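You operate a simulated robot arm through the tools that you are given. There is no shell and no other tool.

You run a simulated robot arm. Do the job below in one go: nothing can be reset, and whatever is moved stays where it is left.

JOB
Shut the engine down and park the plug cap on the steel post.
Fine: throttle slow first, then switch off; fuel valve shut; the cap comes last.
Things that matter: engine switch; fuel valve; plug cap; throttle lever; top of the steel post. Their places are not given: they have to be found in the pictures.

It is judged by the outcome, as a careful person would: the job done as asked, and still so three seconds after it is handed in. It fails if anything else is knocked over, pushed out of place, dropped, spilled or broken. Lids that push on must go on centred and level and be pressed home; caps that screw on are set level and turned clockwise until they are tight.

ROBOT AND FRAMES
A 6-joint arm with a two-finger parallel gripper, fixed in place. Base frame: the origin is at the foot of the arm, x ahead of it, y to its left, z up. Readings come in m, rad, newtons and seconds.
With the tool pointing down near the work surface it reaches from about 0.48 to 0.88 m from the base axis. Its first joint turns from -2.007 to 2.007 rad. Payload 4.2 kg.
The TCP is the grasp point between the finger pads, 0.023 m short of the fingertips. In the tool frame z runs along the fingers and y along their closing line. The gripper opens to 0.094 m. The fingers are 0.038 m wide and 0.01 m thick; the gripper's body (0.054 by 0.096 m) begins 0.039 m behind the TCP.
Orientation is that of the tool frame in the base frame, as a unit quaternion [x, y, z, w]. With the fingers straight down and closing along the base's y, the tool's x points along the base's -x, its y along +y and its z along -z.

CONTROLS
- The arm moves only by the tool step_arm. Its argument "steps" is a list of rows, each a list of 6 numbers: the shift along the tool's x, y, z in m, then the turn, a rotation vector about the tool's x, y, z in rad. In form: [[x, y, z, wx, wy, wz], ...]. A call has 1 to 20 rows; each row is the pose to reach, as a shift and turn from the pose commanded when the call began, along the tool's axes at that moment. "jaw" is the gripper command, from -1 (shut) to 1 (fully open), values between in proportion, set as the call begins (left out, the last holds). Rows are played at 5 a second. More than 0.05 m and 0.15 rad between two rows, or a gripper value outside its range, and nothing of the call is played. Where a pose cannot be reached the arm comes as near as it can. A force on the tool above 40 N (or 10 N above the force at the start of the call, whichever is more), or a blocked arm, ends the call early, and 0.2 s more pass. The fingers move at their own pace (about 0.108 m/s each) and stop on an object; they squeeze with about 34 N. The grip force told is the motor's: it shows also when the fingers shut on nothing. Time passes only in rows, and 0.2 s behind the last, so rows that repeat a pose let the fingers close. It gives the time, the measured TCP pose, the force on the tool (base axes), the opening and the grip force at its end, in the units of the frame above (readings bear some noise), with the torque about the TCP (base axes, N m) and any sound that the robot's microphone picked up, and new pictures: "pictures" is both (left out), scene, wrist or none.
- Cameras (640 x 400 px; columns grow to the right, rows downward): "scene" is fixed at [0.2198, -0.6505, 1.0295]; the picture's right is [0.84, -0.54, 0.00], its down [-0.22, -0.35, -0.91] and it looks along [0.49, 0.77, -0.42] (base axes); focal length 354 px, centre (320, 200). "wrist" rides on the gripper at [0.086, 0.016, -0.075] in the tool frame; the picture's right is [-0.18, 0.98, 0.00], its down [-0.58, -0.11, -0.81] and it looks along [-0.79, -0.15, 0.59] (tool axes); focal length 243 px, centre (320, 200).
- lift_body(by): slides the trunk up (or, below 0, down) by that many m; the arm rides with it, the base frame stays. It gives what a move gives, with no picture.
- locate(camera, pixels): for up to 12 pixels [column, row] of the newest picture of that camera ("zoom" is the newest enlarged one), the place [x, y, z] in the base frame of the surface seen there, good to about 0.003 m. It takes no simulated time.
- zoom(camera, box): a new picture of the part [left, top, right, bottom] of that camera's present view, enlarged. It takes no simulated time.
- sign_off(): hands the job in; it is judged then, once.

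Unless the task says otherwise, let go and move clear before handing in.

The tools are called as name(argument=value, ...) on one line, values as JSON. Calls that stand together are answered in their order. step_arm: Moves the arm, as the interface text tells. Its arguments: {"type":"object","properties":{"steps":{"type":"array"},"jaw":{"type":"number"},"pictures":{"type":"string","enum":["both","scene","wrist","none"]}},"required":["steps"]} The other tools are called the same way: lift_body (by) slides the trunk up or down; locate (camera, pixels) gives the place of the surface under pixels of a picture; zoom (camera, box) takes an enlarged picture of a part of a camera's view; sign_off () hands the job in.

At the start:

```text
t: 0.0
eef_pos: [0.6042, 0.0115, 0.7722]
orientation: [0.0, 1.0, 0.0, 0.0]
force: [-0.6, -0.1, -0.1]
wrist_torque: [-0.01, 0.0, 0.0]
finger_gap: 0.0941
gripper_force: 0.1
trunk travel left (down, up): [-0.45, 0.54]
```

scene: 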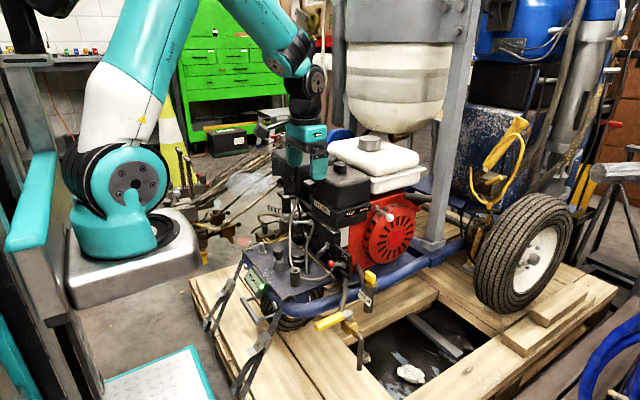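
wrist: 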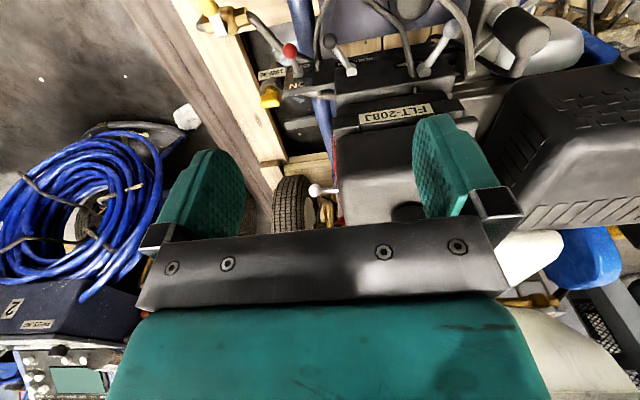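

The scene shows the engine around (350,210), with a red knob near (332,264), a yellow part near (370,277), and a yellow handle at (333,320). I'll zoom in to identify each control.

zoom(camera="scene", box=[230, 180, 430, 305])

zoom(camera="wrist", box=[180, 0, 500, 200])

zoom(camera="scene", box=[230, 250, 430, 375])

```text
3.20 times, centred on (330, 242) of scene
```

zoom: 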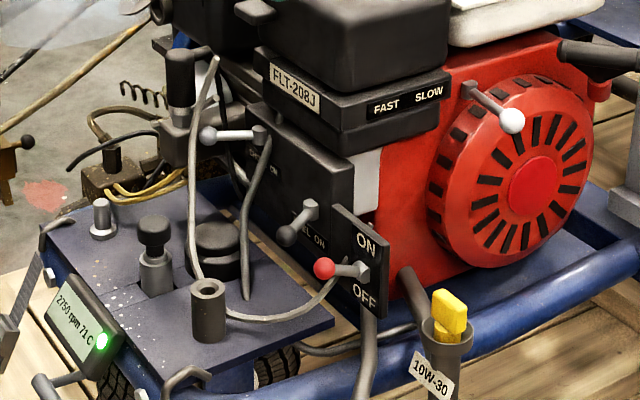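

```text
2.00 times, centred on (340, 100) of wrist
```

zoom: 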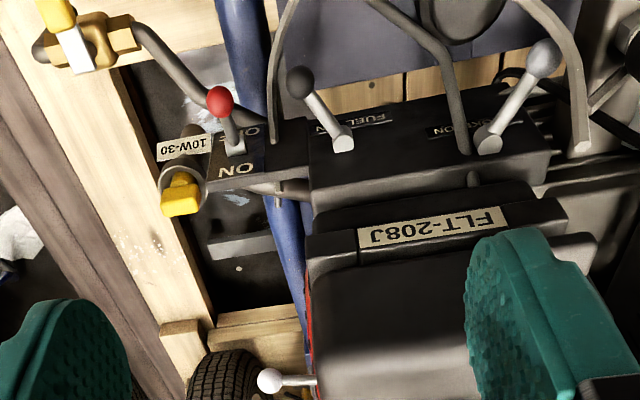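

```text
3.20 times, centred on (330, 312) of scene
```

zoom: 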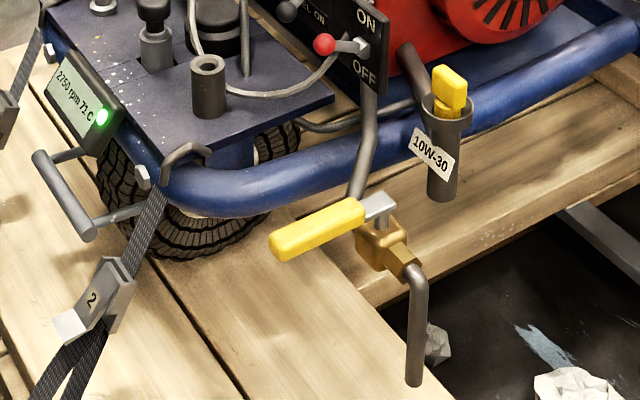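

The white-ball lever sits beside FAST/SLOW, the red-ball switch beside ON/OFF, and the black-ball lever beside "FUEL ON". I need higher zoom on these, and on the deck parts, to read the labels and tell the cap from the post.

zoom(camera="scene", box=[290, 210, 354, 250])

zoom(camera="scene", box=[305, 235, 369, 275])

zoom(camera="scene", box=[335, 195, 415, 245])

zoom(camera="scene", box=[240, 235, 320, 285])

zoom(camera="scene", box=[260, 180, 340, 230])

zoom(camera="wrist", box=[300, 0, 460, 100])

zoom(camera="wrist", box=[440, 0, 640, 125])

```text
10.00 times, centred on (322, 230) of scene
```

zoom: 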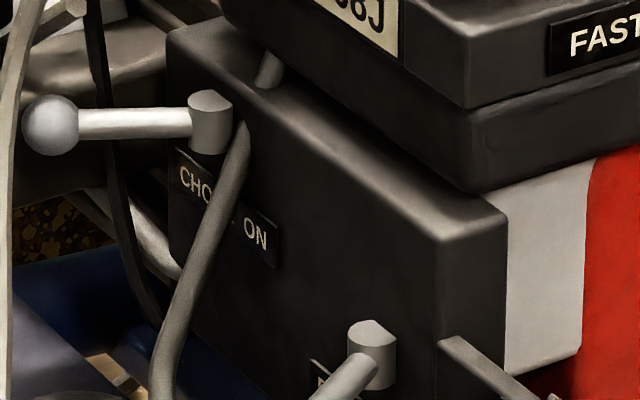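

```text
10.00 times, centred on (337, 255) of scene
```

zoom: 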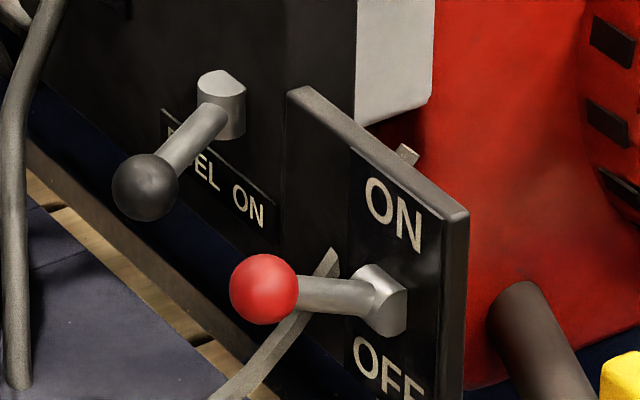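

```text
8.00 times, centred on (375, 220) of scene
```

zoom: 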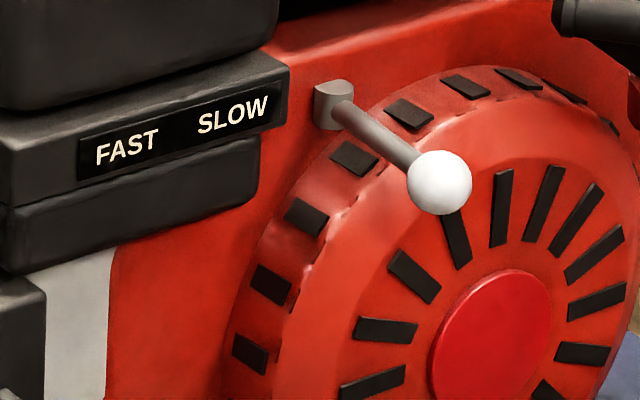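

```text
8.00 times, centred on (280, 260) of scene
```

zoom: 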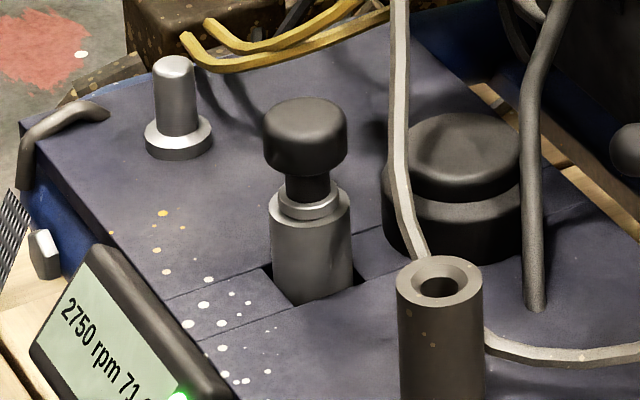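

```text
8.00 times, centred on (300, 205) of scene
```

zoom: 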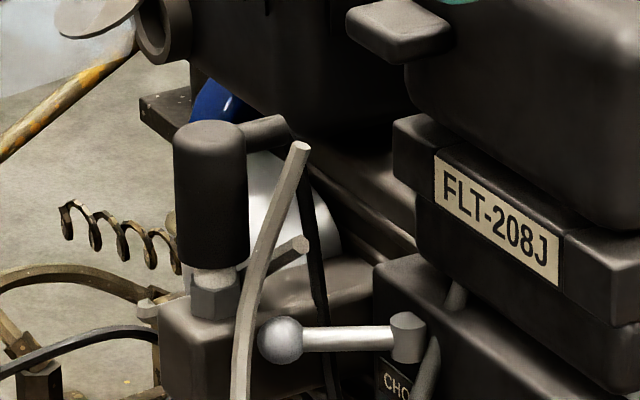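

```text
4.00 times, centred on (380, 50) of wrist
```

zoom: 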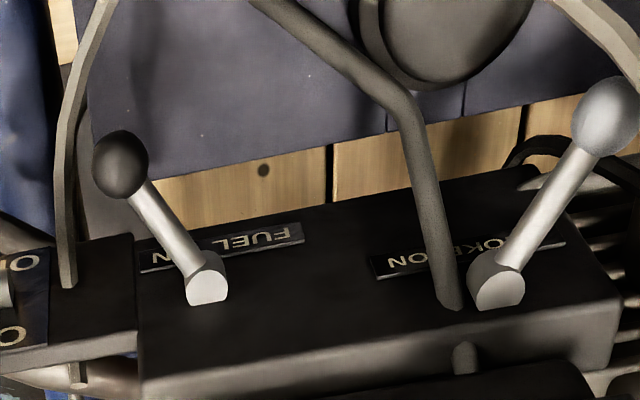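

```text
3.20 times, centred on (540, 62) of wrist
```

zoom: 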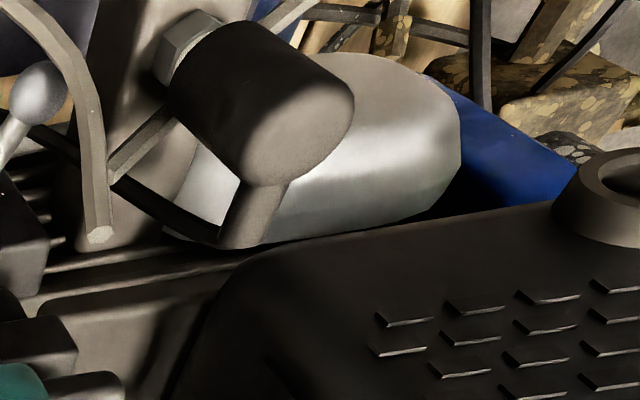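

The plug cap looks like the black boot at (286,204) on the hex spark plug, and the steel post looks like the silver pin with a collar at (262,248). I'll measure the key points in 3-D.

locate(camera="scene", pixels=[[286, 197], [286, 208], [286, 216], [297, 196], [286, 222], [262, 243], [262, 252], [268, 252], [278, 250], [295, 270], [297, 200], [290, 228]])

locate(camera="scene", pixels=[[390, 218], [382, 212], [376, 207], [331, 263], [338, 264], [343, 265], [319, 253], [324, 248], [327, 244], [295, 222], [304, 222], [311, 221]])

locate(camera="wrist", pixels=[[290, 50], [298, 72], [331, 42], [351, 71], [420, 72], [450, 29], [505, 20], [525, 30], [505, 55], [316, 190], [330, 191], [340, 192]])

locate(camera="scene", pixels=[[333, 321], [353, 315], [347, 330], [350, 250], [345, 275], [370, 276], [298, 203], [291, 240], [294, 268], [311, 235], [307, 270], [258, 260]])

```text
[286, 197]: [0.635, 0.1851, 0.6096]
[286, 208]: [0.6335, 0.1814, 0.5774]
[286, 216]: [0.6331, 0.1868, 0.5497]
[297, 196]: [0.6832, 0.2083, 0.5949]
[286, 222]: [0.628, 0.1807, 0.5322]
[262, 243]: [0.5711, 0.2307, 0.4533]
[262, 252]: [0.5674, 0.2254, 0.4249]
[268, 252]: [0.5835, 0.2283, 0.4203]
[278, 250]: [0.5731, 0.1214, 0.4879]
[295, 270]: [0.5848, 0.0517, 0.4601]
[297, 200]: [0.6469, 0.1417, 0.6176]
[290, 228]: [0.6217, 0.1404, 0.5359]
```

```text
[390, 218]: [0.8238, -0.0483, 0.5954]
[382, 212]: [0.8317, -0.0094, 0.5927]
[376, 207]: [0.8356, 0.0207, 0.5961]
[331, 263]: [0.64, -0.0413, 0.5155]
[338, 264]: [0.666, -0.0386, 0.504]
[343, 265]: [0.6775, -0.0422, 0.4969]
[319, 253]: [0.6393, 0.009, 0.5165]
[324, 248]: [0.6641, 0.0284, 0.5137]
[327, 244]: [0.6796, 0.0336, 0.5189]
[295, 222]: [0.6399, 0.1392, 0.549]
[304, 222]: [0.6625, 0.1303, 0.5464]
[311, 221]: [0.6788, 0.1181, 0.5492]
```

```text
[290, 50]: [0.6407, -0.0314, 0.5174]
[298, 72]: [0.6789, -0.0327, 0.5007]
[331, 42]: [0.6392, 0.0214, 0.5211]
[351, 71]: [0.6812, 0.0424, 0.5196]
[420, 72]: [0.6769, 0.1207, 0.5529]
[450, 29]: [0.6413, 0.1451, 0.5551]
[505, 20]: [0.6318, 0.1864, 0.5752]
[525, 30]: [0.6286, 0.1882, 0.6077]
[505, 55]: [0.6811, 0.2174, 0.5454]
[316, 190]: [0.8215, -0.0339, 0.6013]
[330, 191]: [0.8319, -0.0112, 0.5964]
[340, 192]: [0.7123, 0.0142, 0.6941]
```

```text
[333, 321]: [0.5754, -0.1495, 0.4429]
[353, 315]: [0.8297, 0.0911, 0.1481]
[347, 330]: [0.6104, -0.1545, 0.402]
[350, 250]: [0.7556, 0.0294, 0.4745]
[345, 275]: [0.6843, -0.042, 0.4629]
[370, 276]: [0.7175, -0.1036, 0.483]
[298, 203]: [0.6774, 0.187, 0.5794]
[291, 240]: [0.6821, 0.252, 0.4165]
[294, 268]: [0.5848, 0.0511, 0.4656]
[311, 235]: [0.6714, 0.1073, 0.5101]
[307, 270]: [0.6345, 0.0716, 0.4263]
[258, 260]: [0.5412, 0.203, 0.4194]
```

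The fuel and choke levers have vertical pivots. Fuel points toward ON (−y) and choke points away from it, so fuel should close by swinging its ball toward +y. The switch lever tilts up (ON), and the display reads 2750 rpm. I'll map the obstacles around the throttle and the other controls.

locate(camera="scene", pixels=[[350, 212], [364, 208], [342, 190], [366, 186], [388, 200], [372, 200], [388, 230], [395, 238], [385, 172], [375, 228], [405, 198], [366, 172]])

zoom(camera="scene", box=[290, 130, 450, 230])

zoom(camera="wrist", box=[250, 120, 430, 240])

zoom(camera="scene", box=[234, 262, 282, 292])

```text
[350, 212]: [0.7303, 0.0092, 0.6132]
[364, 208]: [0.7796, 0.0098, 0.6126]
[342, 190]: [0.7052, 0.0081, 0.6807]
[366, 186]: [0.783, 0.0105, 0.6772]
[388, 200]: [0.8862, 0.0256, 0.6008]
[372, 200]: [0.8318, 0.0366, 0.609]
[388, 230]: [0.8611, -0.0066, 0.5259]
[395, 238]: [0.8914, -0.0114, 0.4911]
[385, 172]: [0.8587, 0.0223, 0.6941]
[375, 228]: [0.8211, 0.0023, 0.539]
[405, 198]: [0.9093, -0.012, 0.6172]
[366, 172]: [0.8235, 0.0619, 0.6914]
```

```text
4.00 times, centred on (370, 180) of scene
```

zoom: 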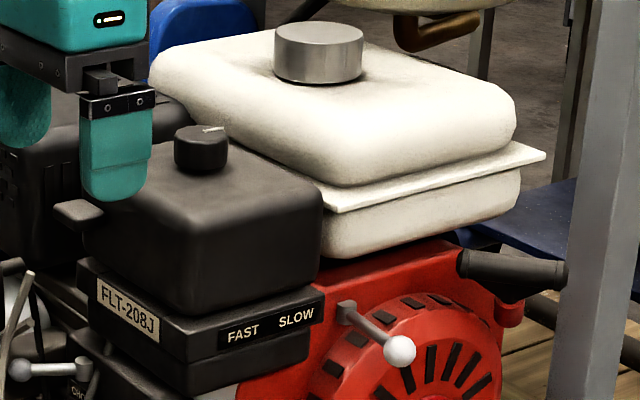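

```text
3.33 times, centred on (340, 180) of wrist
```

zoom: 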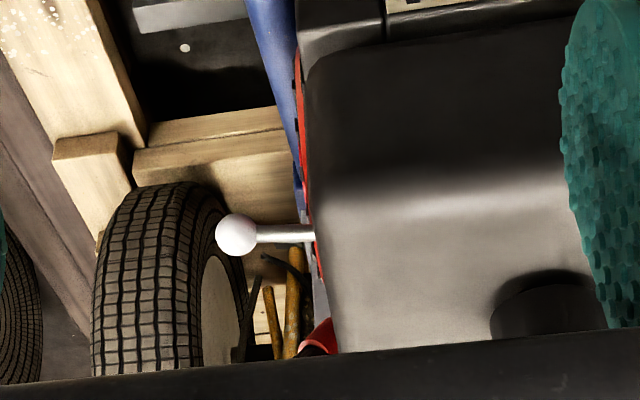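

```text
13.33 times, centred on (258, 277) of scene
```

zoom: 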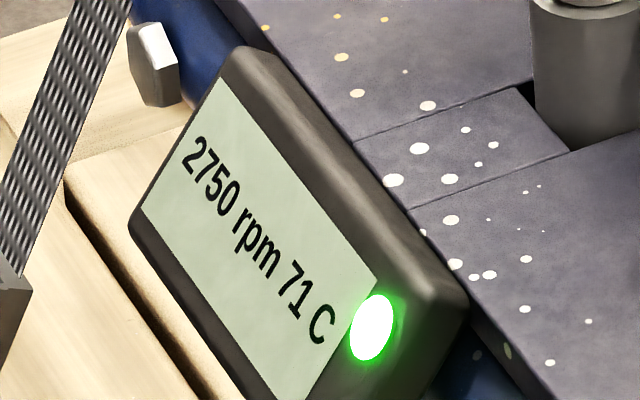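

The throttle ball is centred near (0.830, −0.040, 0.592), pivoting on a vertical hub near (0.838, 0.023). FAST is on the −x side and SLOW on the +x side, so the ball needs pushing toward +x. I'll turn the gripper 90°, shut the jaws, and move above the −x side of the ball.

step_arm(jaw=-1, steps=[[0, 0, -0.03, 0, 0, -0.14], [-0.01, -0.006, -0.05, 0, 0, -0.28], [-0.03, -0.012, -0.05, 0, 0, -0.42], [-0.05, -0.02, -0.05, 0, 0, -0.56], [-0.07, -0.03, -0.05, 0, 0, -0.7], [-0.09, -0.035, -0.05, 0, 0, -0.84], [-0.11, -0.04, -0.05, 0, 0, -0.98], [-0.13, -0.045, -0.05, 0, 0, -1.12], [-0.15, -0.05, -0.05, 0, 0, -1.26], [-0.165, -0.056, -0.05, 0, 0, -1.41], [-0.181, -0.0615, -0.05, 0, 0, -1.5508], [-0.181, -0.0615, -0.05, 0, 0, -1.5708]])

```text
t: 2.6
eef_pos: [0.7839, -0.0495, 0.8202]
orientation: [0.708, -0.706, 0.0, 0.0]
force: [0.7, -0.1, 0.3]
wrist_torque: [-0.02, -0.01, -0.02]
finger_gap: 0.0001
gripper_force: 34.1
trunk travel left (down, up): [-0.45, 0.54]
```

scene: 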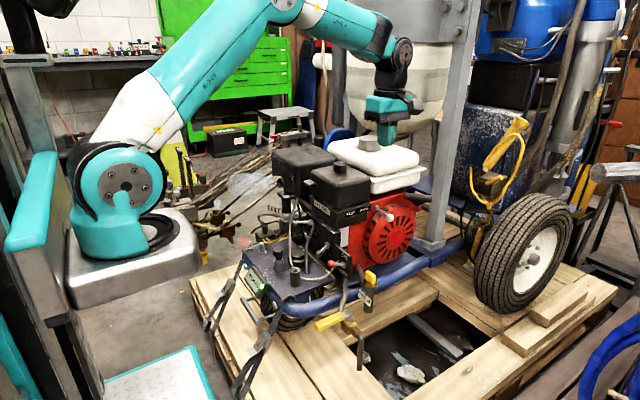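
wrist: 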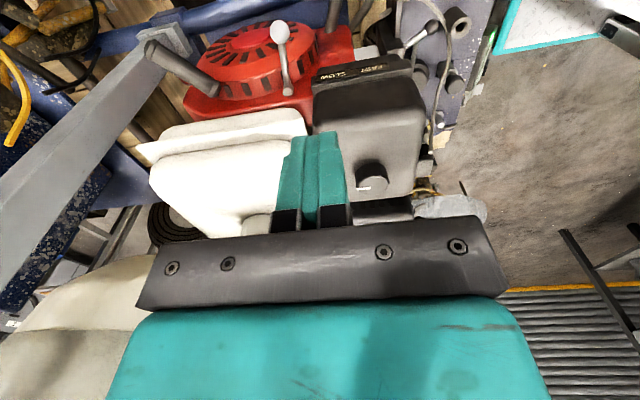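

The wrist view now shows the throttle from the front, with the white ball at (279,32) and its hub near (287,90). I'll zoom and measure before going down.

zoom(camera="wrist", box=[240, 0, 400, 100])

locate(camera="wrist", pixels=[[279, 32], [284, 60], [287, 90], [250, 35], [210, 85], [315, 85], [305, 40], [340, 100]])

zoom(camera="wrist", box=[400, 0, 500, 63])

zoom(camera="scene", box=[250, 170, 346, 230])

```text
4.00 times, centred on (320, 50) of wrist
```

zoom: 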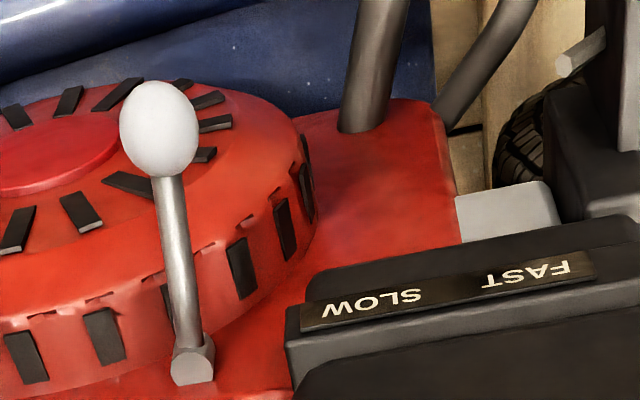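

```text
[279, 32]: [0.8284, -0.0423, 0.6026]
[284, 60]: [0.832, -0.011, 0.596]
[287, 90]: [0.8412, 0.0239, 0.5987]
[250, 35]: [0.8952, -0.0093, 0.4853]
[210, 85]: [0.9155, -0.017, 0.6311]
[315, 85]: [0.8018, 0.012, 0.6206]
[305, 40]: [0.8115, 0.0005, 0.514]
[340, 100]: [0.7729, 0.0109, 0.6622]
```

```text
6.35 times, centred on (450, 32) of wrist
```

zoom: 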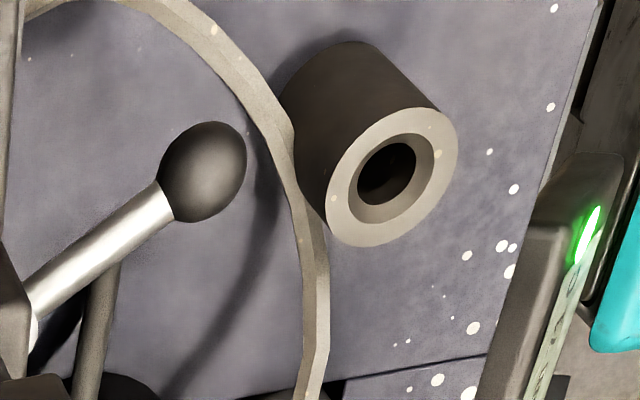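

```text
6.67 times, centred on (298, 200) of scene
```

zoom: 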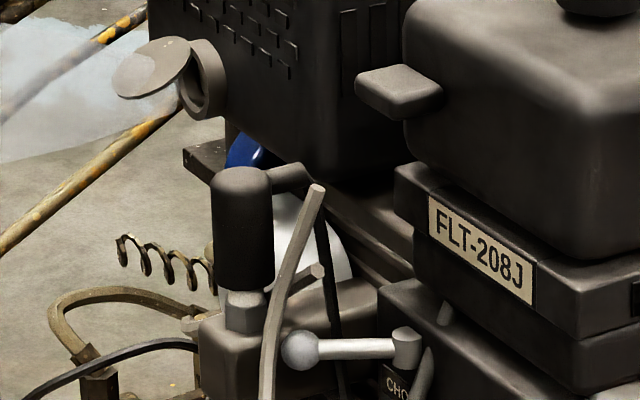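

The throttle points about 10° toward FAST. I'll go straight down on the −x side of the ball with the jaws shut, putting the fingertips at about z 0.577.

step_arm(jaw=-1, steps=[[0.002, 0, 0.04, 0, 0, 0], [0.004, 0, 0.08, 0, 0, 0], [0.004, 0, 0.12, 0, 0, 0], [0.004, 0, 0.16, 0, 0, 0], [0.004, 0, 0.19, 0, 0, 0], [0.004, 0, 0.21, 0, 0, 0], [0.004, 0, 0.22, 0, 0, 0], [0.004, 0, 0.22, 0, 0, 0]])

```text
t: 4.4
eef_pos: [0.782, -0.0537, 0.6019]
orientation: [-0.707, 0.707, 0.0, 0.0]
force: [-0.8, 0.0, 0.0]
wrist_torque: [-0.04, 0.0, 0.02]
finger_gap: 0.0
gripper_force: 33.7
trunk travel left (down, up): [-0.45, 0.54]
```

scene: 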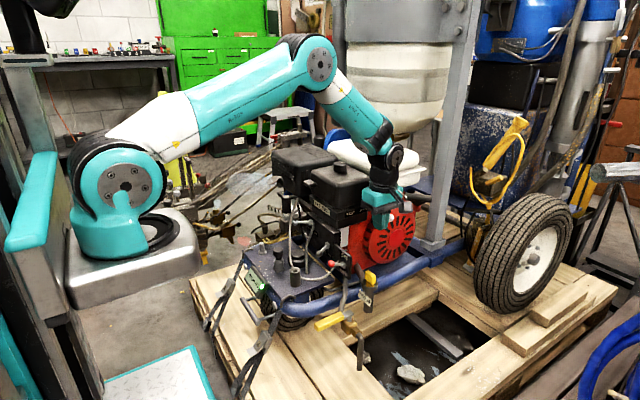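
wrist: 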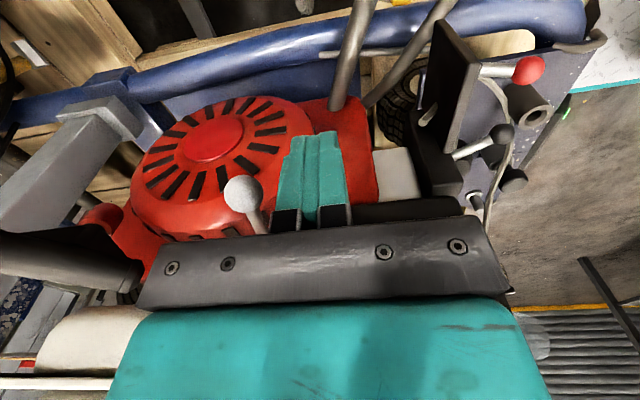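

The fingers are beside the ball at (243,193) on its −x side. I'll push toward +x in small steps and watch the force and the rpm display.

step_arm(steps=[[0, -0.01, 0, 0, 0, 0], [0, -0.02, 0, 0, 0, 0], [0, -0.027, 0, 0, 0, 0], [0, -0.034, 0, 0, 0, 0], [0, -0.041, 0, 0, 0, 0], [0, -0.048, 0, 0, 0, 0]])

zoom(camera="scene", box=[234, 262, 282, 292])

zoom(camera="wrist", box=[180, 100, 400, 240])

```text
t: 5.8
eef_pos: [0.8315, -0.0533, 0.6019]
orientation: [0.707, -0.707, 0.0, 0.0]
force: [-0.9, -0.2, 0.1]
wrist_torque: [-0.03, 0.04, -0.01]
finger_gap: 0.0
gripper_force: 33.6
trunk travel left (down, up): [-0.45, 0.54]
```

scene: 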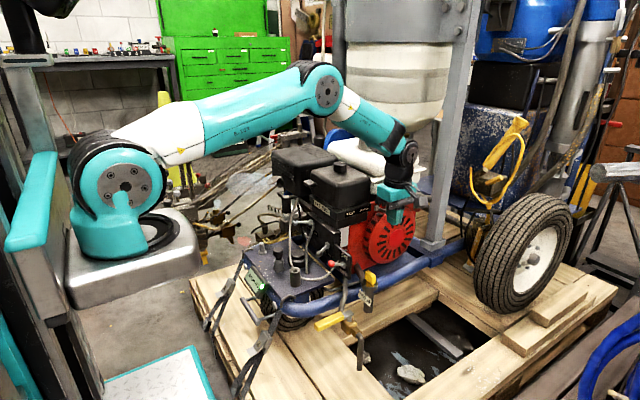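
wrist: 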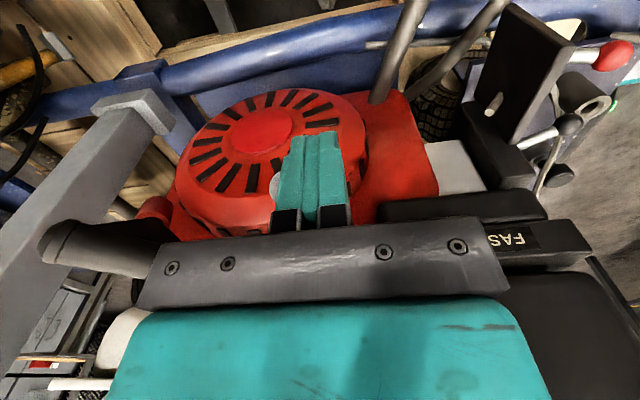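

```text
13.33 times, centred on (258, 277) of scene
```

zoom: 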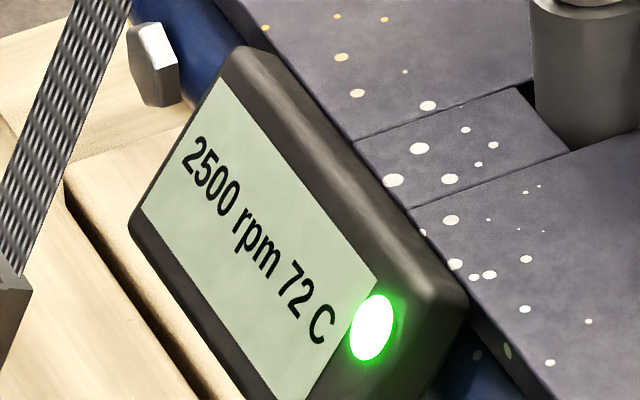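

```text
2.86 times, centred on (290, 170) of wrist
```

zoom: 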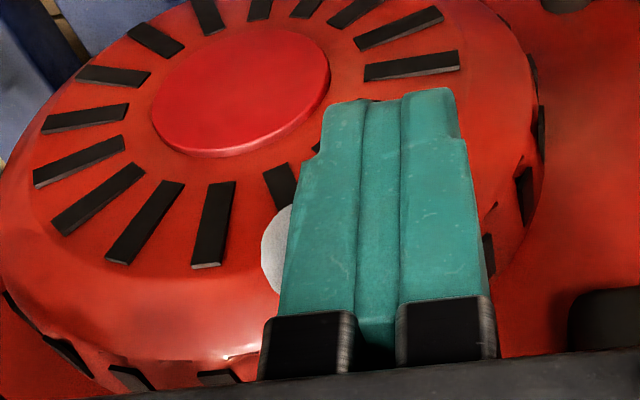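

The display dropped to 2500 rpm, so +x is the right direction and the lever moves easily. I'll keep pushing.

step_arm(steps=[[0, -0.006, 0, 0, 0, 0], [0, -0.012, 0, 0, 0, 0], [0, -0.018, 0, 0, 0, 0], [0, -0.024, 0, 0, 0, 0], [0, -0.024, 0, 0, 0, 0]])

zoom(camera="scene", box=[234, 262, 282, 292])

zoom(camera="scene", box=[355, 170, 435, 220])

```text
t: 7.0
eef_pos: [0.8557, -0.0544, 0.5997]
orientation: [0.707, -0.707, 0.0, 0.0]
force: [-0.7, -0.7, -0.1]
wrist_torque: [-0.01, -0.02, 0.0]
finger_gap: 0.0003
gripper_force: 33.9
trunk travel left (down, up): [-0.45, 0.54]
```

scene: 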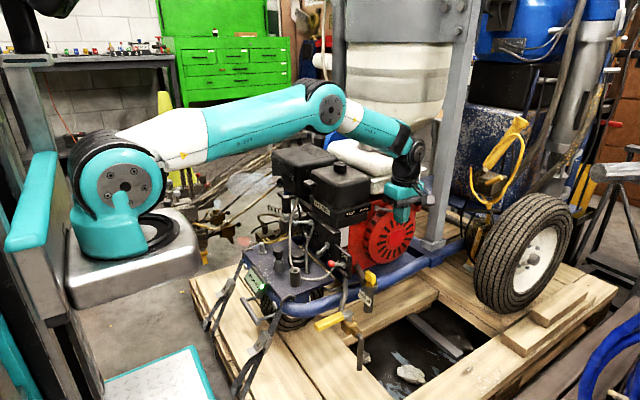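
wrist: 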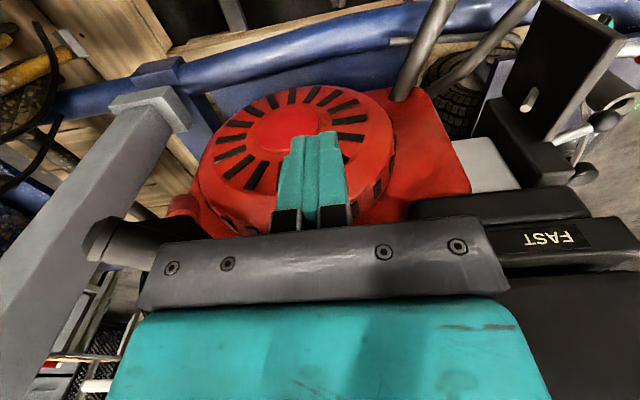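

```text
13.33 times, centred on (258, 277) of scene
```

zoom: 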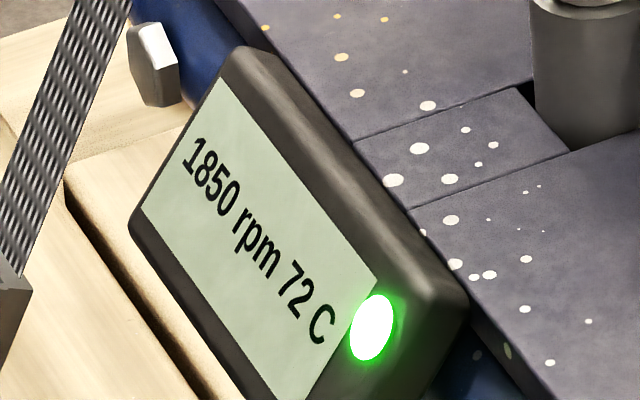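

```text
8.00 times, centred on (395, 195) of scene
```

zoom: 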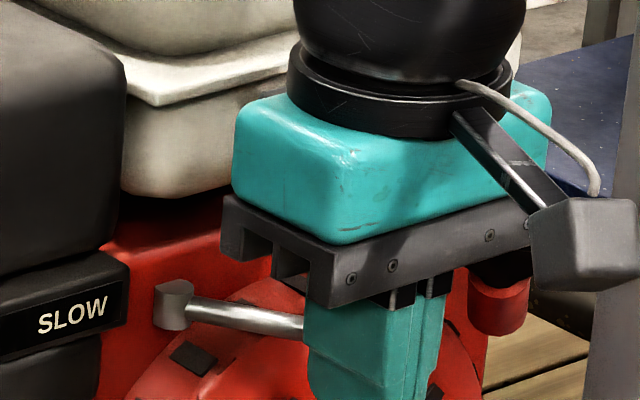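

It is now 1850 rpm and still moving freely. Before pushing further I'll check the clearance to the dark pipe at (130,245) in the wrist view.

locate(camera="wrist", pixels=[[130, 245], [100, 240], [155, 255], [120, 225], [185, 205], [205, 200], [235, 215], [250, 230]])

zoom(camera="wrist", box=[60, 100, 380, 300])

```text
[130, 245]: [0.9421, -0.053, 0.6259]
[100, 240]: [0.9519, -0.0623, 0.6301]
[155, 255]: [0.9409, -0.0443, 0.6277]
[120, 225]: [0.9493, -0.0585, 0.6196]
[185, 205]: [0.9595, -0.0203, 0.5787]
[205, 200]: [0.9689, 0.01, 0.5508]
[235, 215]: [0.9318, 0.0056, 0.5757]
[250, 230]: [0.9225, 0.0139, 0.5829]
```

```text
2.00 times, centred on (220, 200) of wrist
```

zoom: 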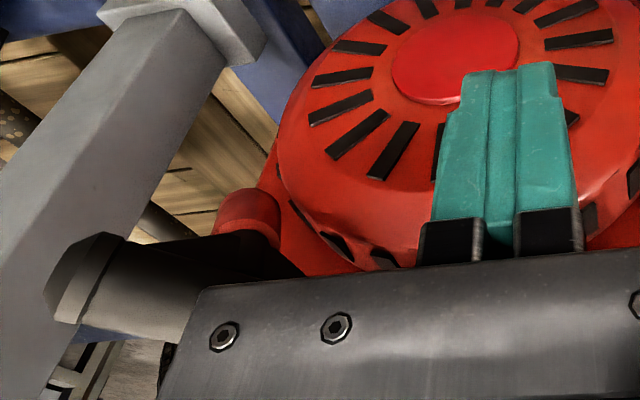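

The pipe is at x ≥ 0.915 with its top near z 0.632, just under the gripper body. I'll rise 6 mm, shift 8 mm toward the engine to stay behind the ball on its arc, and keep pushing gently.

step_arm(steps=[[0, 0, -0.006, 0, 0, 0], [-0.004, -0.002, -0.006, 0, 0, 0], [-0.008, -0.004, -0.006, 0, 0, 0], [-0.008, -0.007, -0.006, 0, 0, 0], [-0.008, -0.01, -0.006, 0, 0, 0], [-0.008, -0.01, -0.006, 0, 0, 0], [-0.008, -0.01, -0.006, 0, 0, 0]])

zoom(camera="scene", box=[234, 262, 282, 292])

zoom(camera="scene", box=[355, 170, 435, 220])

```text
t: 8.0
eef_pos: [0.8583, -0.05, 0.6075]
orientation: [-0.704, 0.71, 0.004, -0.007]
force: [-20.0, -15.8, 14.8]
wrist_torque: [0.0, 0.18, 0.22]
finger_gap: 0.0
gripper_force: 34.2
trunk travel left (down, up): [-0.45, 0.54]
stopped in row 4: the force on the tool passed its limit at 46 N (the readings are from after the stop); the commanded pose is now the measured one
```

scene: 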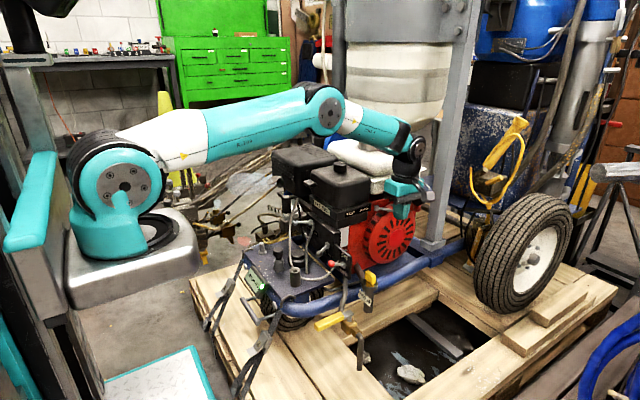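
wrist: 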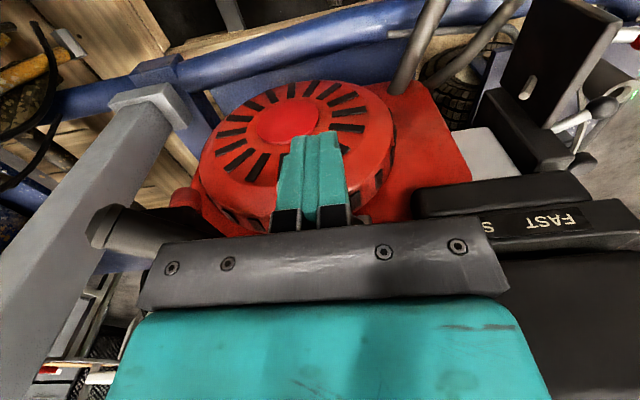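

```text
13.33 times, centred on (258, 277) of scene
```

zoom: 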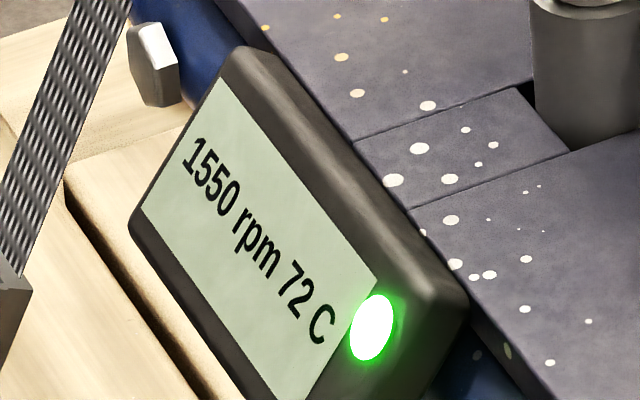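

```text
8.00 times, centred on (395, 195) of scene
```

zoom: 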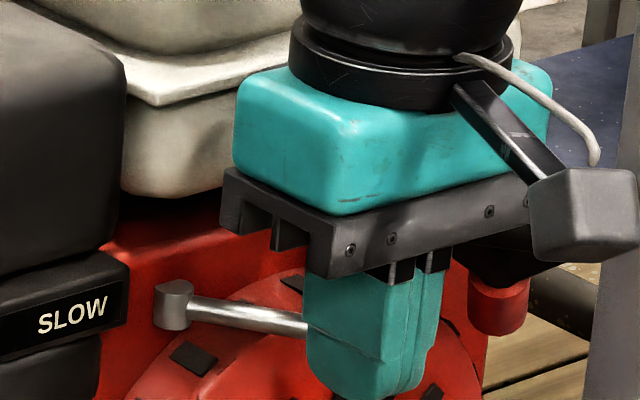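

A 46 N reaction came from (−x, −y), which fits the lever reaching its stop at about 38°. The display shows 1550 rpm. I'll back off and check the lever.

step_arm(steps=[[0.004, 0.006, 0, 0, 0, 0], [0.008, 0.02, 0, 0, 0, 0], [0.008, 0.04, 0, 0, 0, 0], [0.008, 0.06, -0.01, 0, 0, 0], [0.008, 0.075, -0.04, 0, 0, 0], [0.008, 0.075, -0.04, 0, 0, 0]])

zoom(camera="scene", box=[234, 262, 282, 292])

zoom(camera="wrist", box=[100, 50, 420, 250])

zoom(camera="scene", box=[355, 190, 435, 240])

```text
t: 9.4
eef_pos: [0.786, -0.0538, 0.6458]
orientation: [-0.705, 0.709, 0.004, -0.005]
force: [-0.5, 0.3, 0.1]
wrist_torque: [-0.01, 0.0, 0.0]
finger_gap: 0.0
gripper_force: 34.2
trunk travel left (down, up): [-0.45, 0.54]
```

scene: 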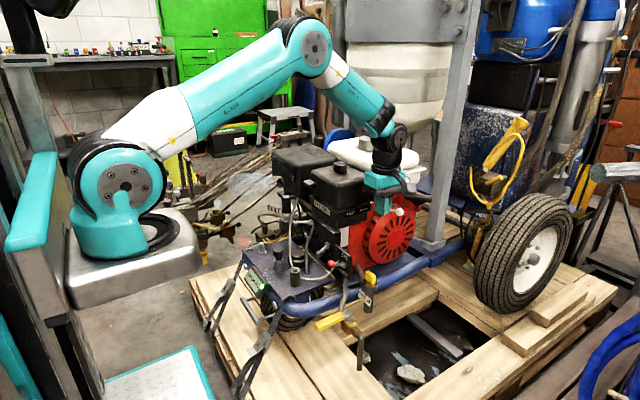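
wrist: 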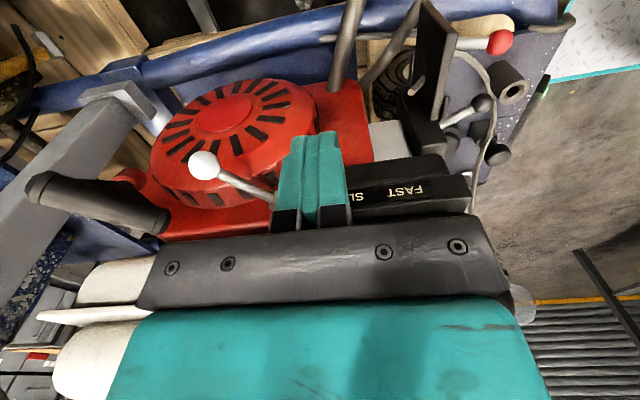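

```text
13.33 times, centred on (258, 277) of scene
```

zoom: 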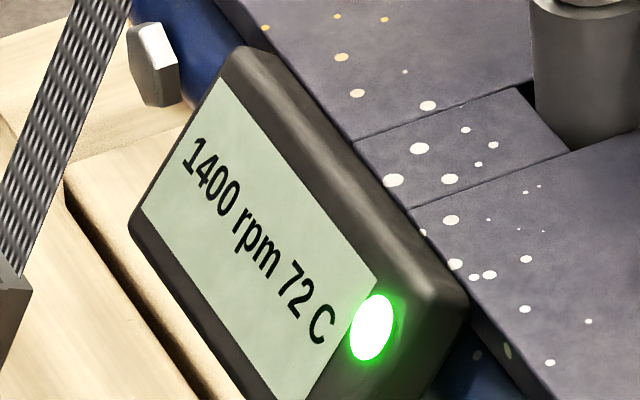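

```text
2.00 times, centred on (260, 150) of wrist
```

zoom: 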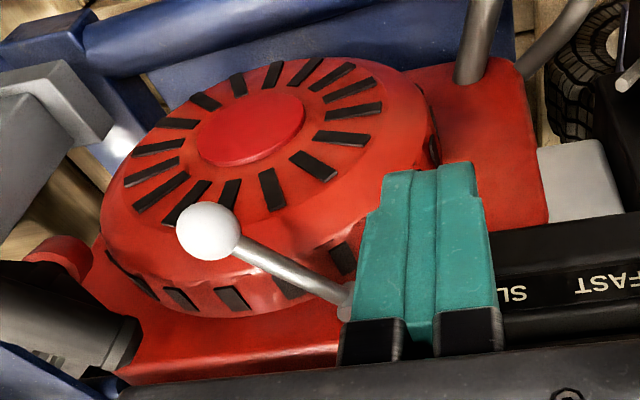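

```text
8.00 times, centred on (395, 215) of scene
```

zoom: 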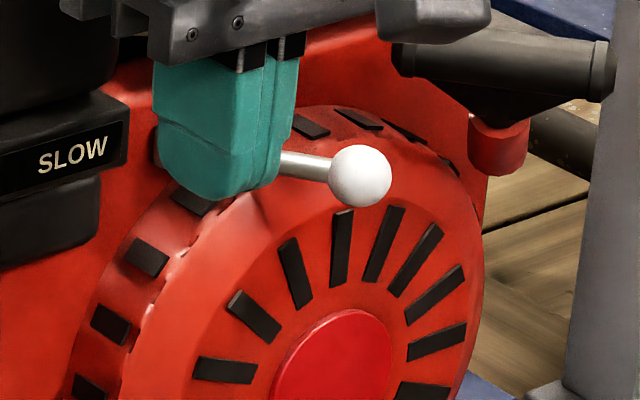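

The display now reads 1400 rpm and the lever rests at the SLOW end, so the throttle is done. Next I'll rise, turn the gripper back, and move above the red switch ball near (0.645, −0.038, 0.515).

step_arm(steps=[[0, 0, -0.05, 0, 0, 0], [0, 0, -0.1, 0, 0, 0.1], [0, 0.01, -0.13, 0, 0, 0.24], [-0.002, 0.025, -0.13, 0, 0, 0.38], [-0.004, 0.04, -0.13, 0, 0, 0.52], [-0.006, 0.055, -0.13, 0, 0, 0.66], [-0.008, 0.07, -0.13, 0, 0, 0.8], [-0.01, 0.085, -0.13, 0, 0, 0.94], [-0.012, 0.1, -0.13, 0, 0, 1.08], [-0.014, 0.115, -0.13, 0, 0, 1.22], [-0.016, 0.13, -0.13, 0, 0, 1.36], [-0.016, 0.146, -0.13, 0, 0, 1.5], [-0.016, 0.146, -0.13, 0, 0, 1.571], [-0.016, 0.146, -0.13, 0, 0, 1.571]])

zoom(camera="wrist", box=[160, 0, 480, 200])

zoom(camera="scene", box=[300, 190, 428, 270])

```text
t: 12.4
eef_pos: [0.6405, -0.0376, 0.7769]
orientation: [0.002, 1.0, -0.001, -0.007]
force: [0.6, 0.1, 0.0]
wrist_torque: [-0.02, -0.01, 0.01]
finger_gap: 0.0
gripper_force: 33.8
trunk travel left (down, up): [-0.45, 0.54]
```

scene: 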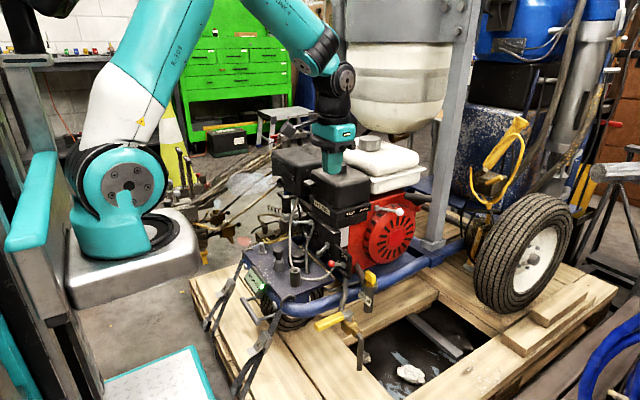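
wrist: 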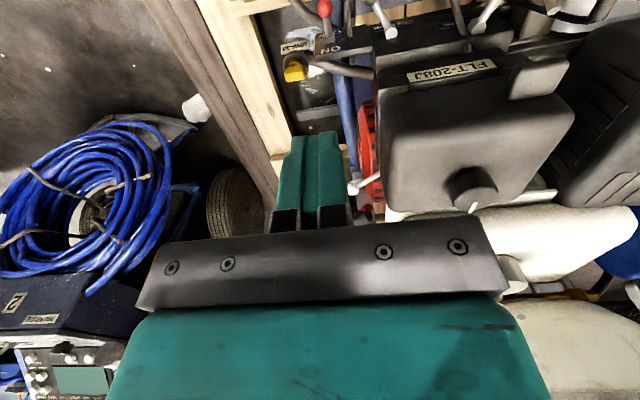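

```text
2.00 times, centred on (320, 100) of wrist
```

zoom: 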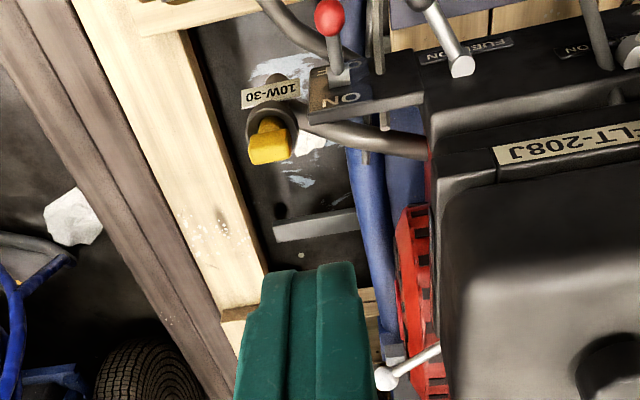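

```text
5.00 times, centred on (364, 230) of scene
```

zoom: 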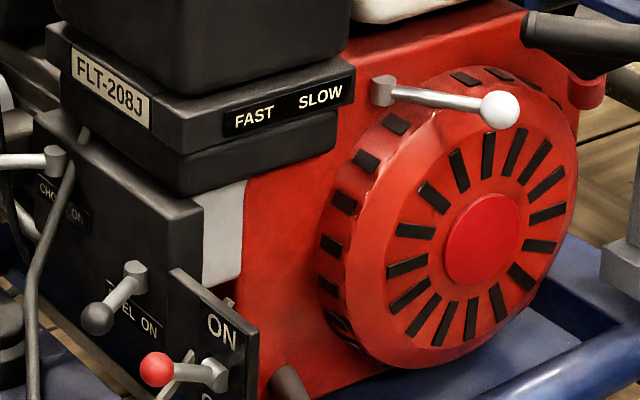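

From above, the red ball is at wrist (325,8) with a light rod beside it at about (349,20). I'll measure the ball, the rod and the plate before going down.

locate(camera="wrist", pixels=[[325, 8], [328, 25], [329, 37], [349, 12], [349, 30], [325, 48], [360, 50], [348, 55], [376, 2], [293, 70]])

locate(camera="scene", pixels=[[331, 263], [337, 262], [335, 246], [350, 257], [333, 247], [351, 270], [336, 270], [328, 275], [318, 283]])

zoom(camera="scene", box=[300, 235, 380, 285])

```text
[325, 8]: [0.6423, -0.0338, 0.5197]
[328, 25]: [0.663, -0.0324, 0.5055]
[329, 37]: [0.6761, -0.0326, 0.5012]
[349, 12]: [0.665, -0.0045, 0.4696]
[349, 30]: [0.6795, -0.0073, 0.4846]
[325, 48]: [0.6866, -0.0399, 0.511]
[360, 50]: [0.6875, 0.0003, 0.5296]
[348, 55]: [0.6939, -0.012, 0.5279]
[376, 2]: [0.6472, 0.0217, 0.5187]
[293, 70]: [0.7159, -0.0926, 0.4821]
```

```text
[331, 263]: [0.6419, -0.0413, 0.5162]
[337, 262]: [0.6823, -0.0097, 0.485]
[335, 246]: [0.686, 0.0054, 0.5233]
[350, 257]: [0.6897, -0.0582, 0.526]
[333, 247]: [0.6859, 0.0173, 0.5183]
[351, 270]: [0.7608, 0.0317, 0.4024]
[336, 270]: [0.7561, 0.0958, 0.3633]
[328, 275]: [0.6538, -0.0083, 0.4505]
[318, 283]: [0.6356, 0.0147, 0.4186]
```

```text
8.00 times, centred on (340, 260) of scene
```

zoom: 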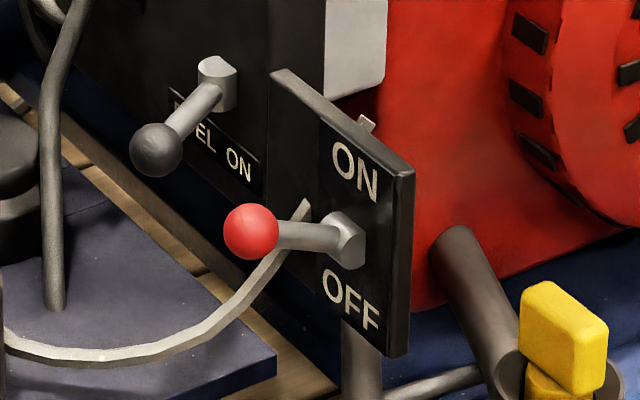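

The switch ball is centred near (0.647, −0.036, 0.513), and the nearby rod stays below z 0.487. I'll go down over the ball with the jaws shut, then press it down toward OFF.

step_arm(jaw=-1, steps=[[0, 0, 0.05, 0, 0, 0], [0, 0, 0.1, 0, 0, 0], [0, 0, 0.15, 0, 0, 0], [0, 0.001, 0.19, 0, 0, 0], [0, 0.001, 0.215, 0, 0, 0], [0, 0.001, 0.215, 0, 0, 0]])

zoom(camera="scene", box=[290, 210, 386, 270])

```text
t: 13.8
eef_pos: [0.6391, -0.0373, 0.5636]
orientation: [0.002, 1.0, 0.0, -0.006]
force: [-0.1, 0.5, 0.9]
wrist_torque: [-0.02, 0.04, 0.02]
finger_gap: 0.0002
gripper_force: 33.8
trunk travel left (down, up): [-0.45, 0.54]
```

scene: 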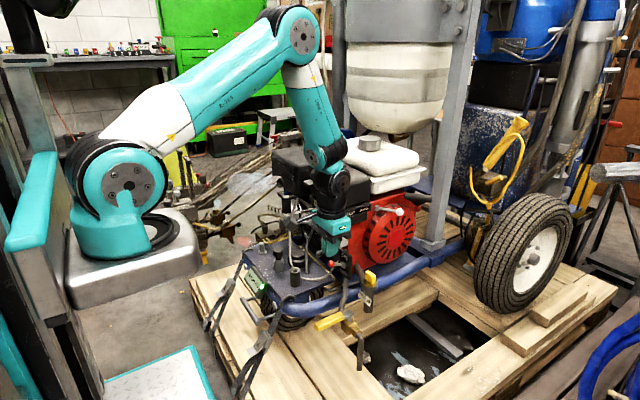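
wrist: 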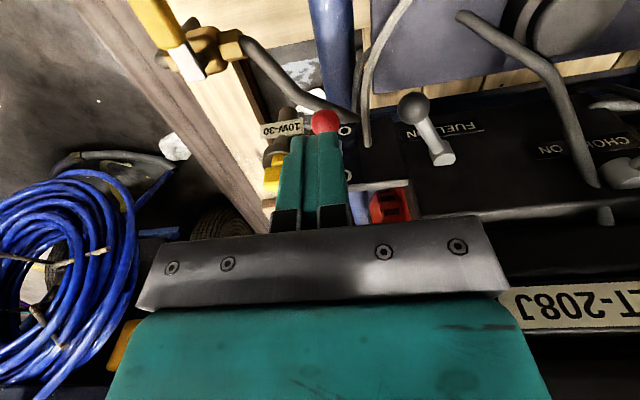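

```text
6.67 times, centred on (338, 240) of scene
```

zoom: 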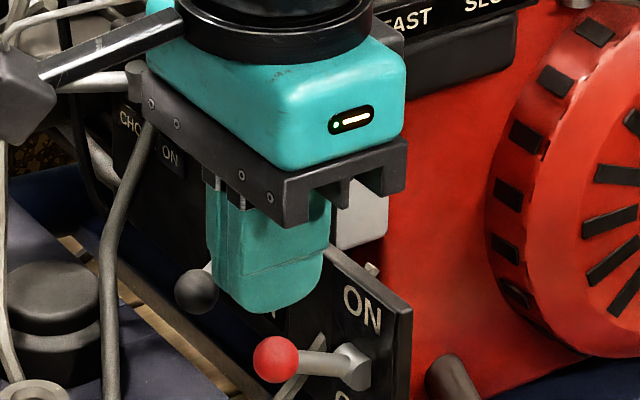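

The fingertips are just above the red ball at wrist (325,121). I'll press down in small steps to TCP z about 0.515.

step_arm(steps=[[0, 0.002, 0.01, 0, 0, 0], [0, 0.002, 0.018, 0, 0, 0], [0, 0.002, 0.025, 0, 0, 0], [0, 0.002, 0.031, 0, 0, 0], [0, 0.002, 0.037, 0, 0, 0], [0, 0.002, 0.042, 0, 0, 0], [0, 0.002, 0.046, 0, 0, 0], [0, 0.002, 0.05, 0, 0, 0]])

zoom(camera="scene", box=[290, 220, 386, 280])

zoom(camera="scene", box=[234, 262, 282, 292])

```text
t: 15.6
eef_pos: [0.6391, -0.0359, 0.5141]
orientation: [0.002, 1.0, -0.001, -0.006]
force: [0.0, 0.3, -0.6]
wrist_torque: [0.03, 0.0, -0.02]
finger_gap: 0.0002
gripper_force: 34.1
trunk travel left (down, up): [-0.45, 0.54]
```

scene: 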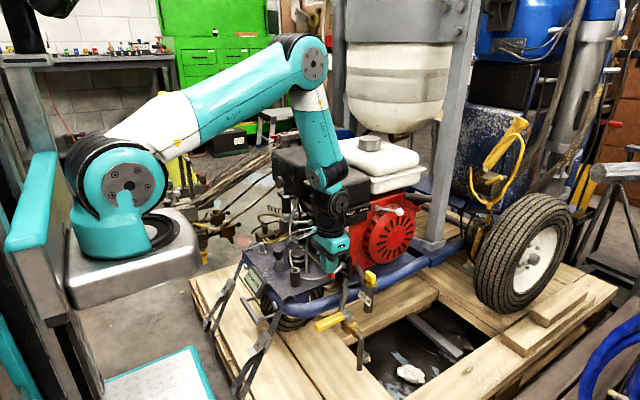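
wrist: 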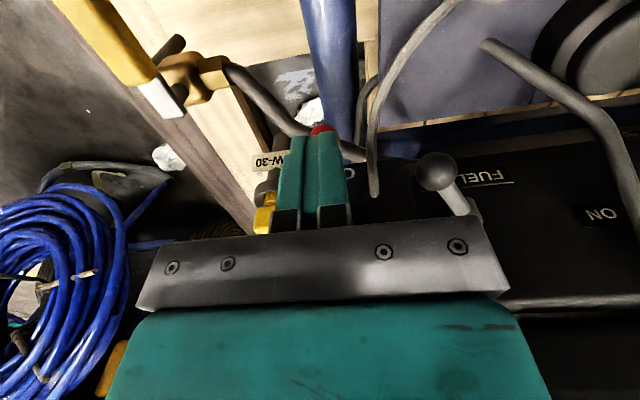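

```text
6.67 times, centred on (338, 250) of scene
```

zoom: 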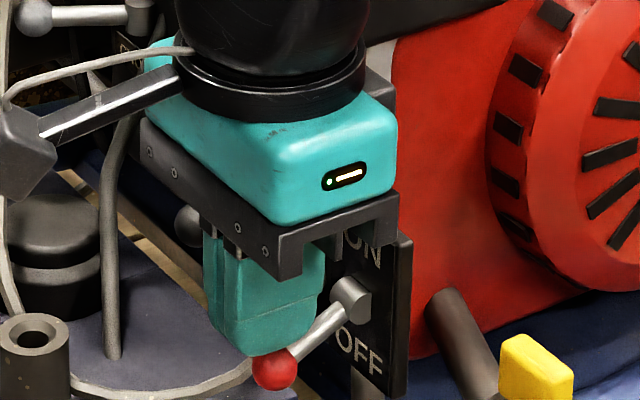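

```text
13.33 times, centred on (258, 277) of scene
```

zoom: 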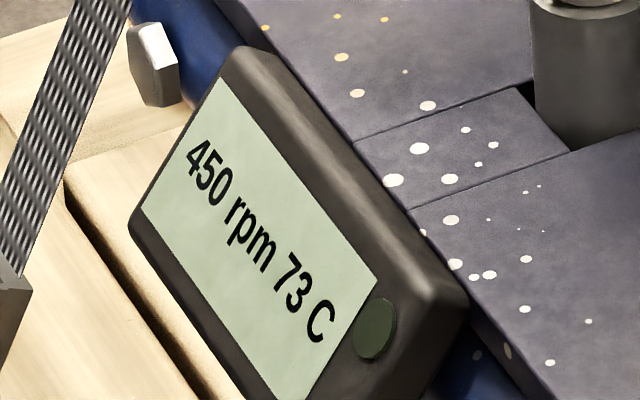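

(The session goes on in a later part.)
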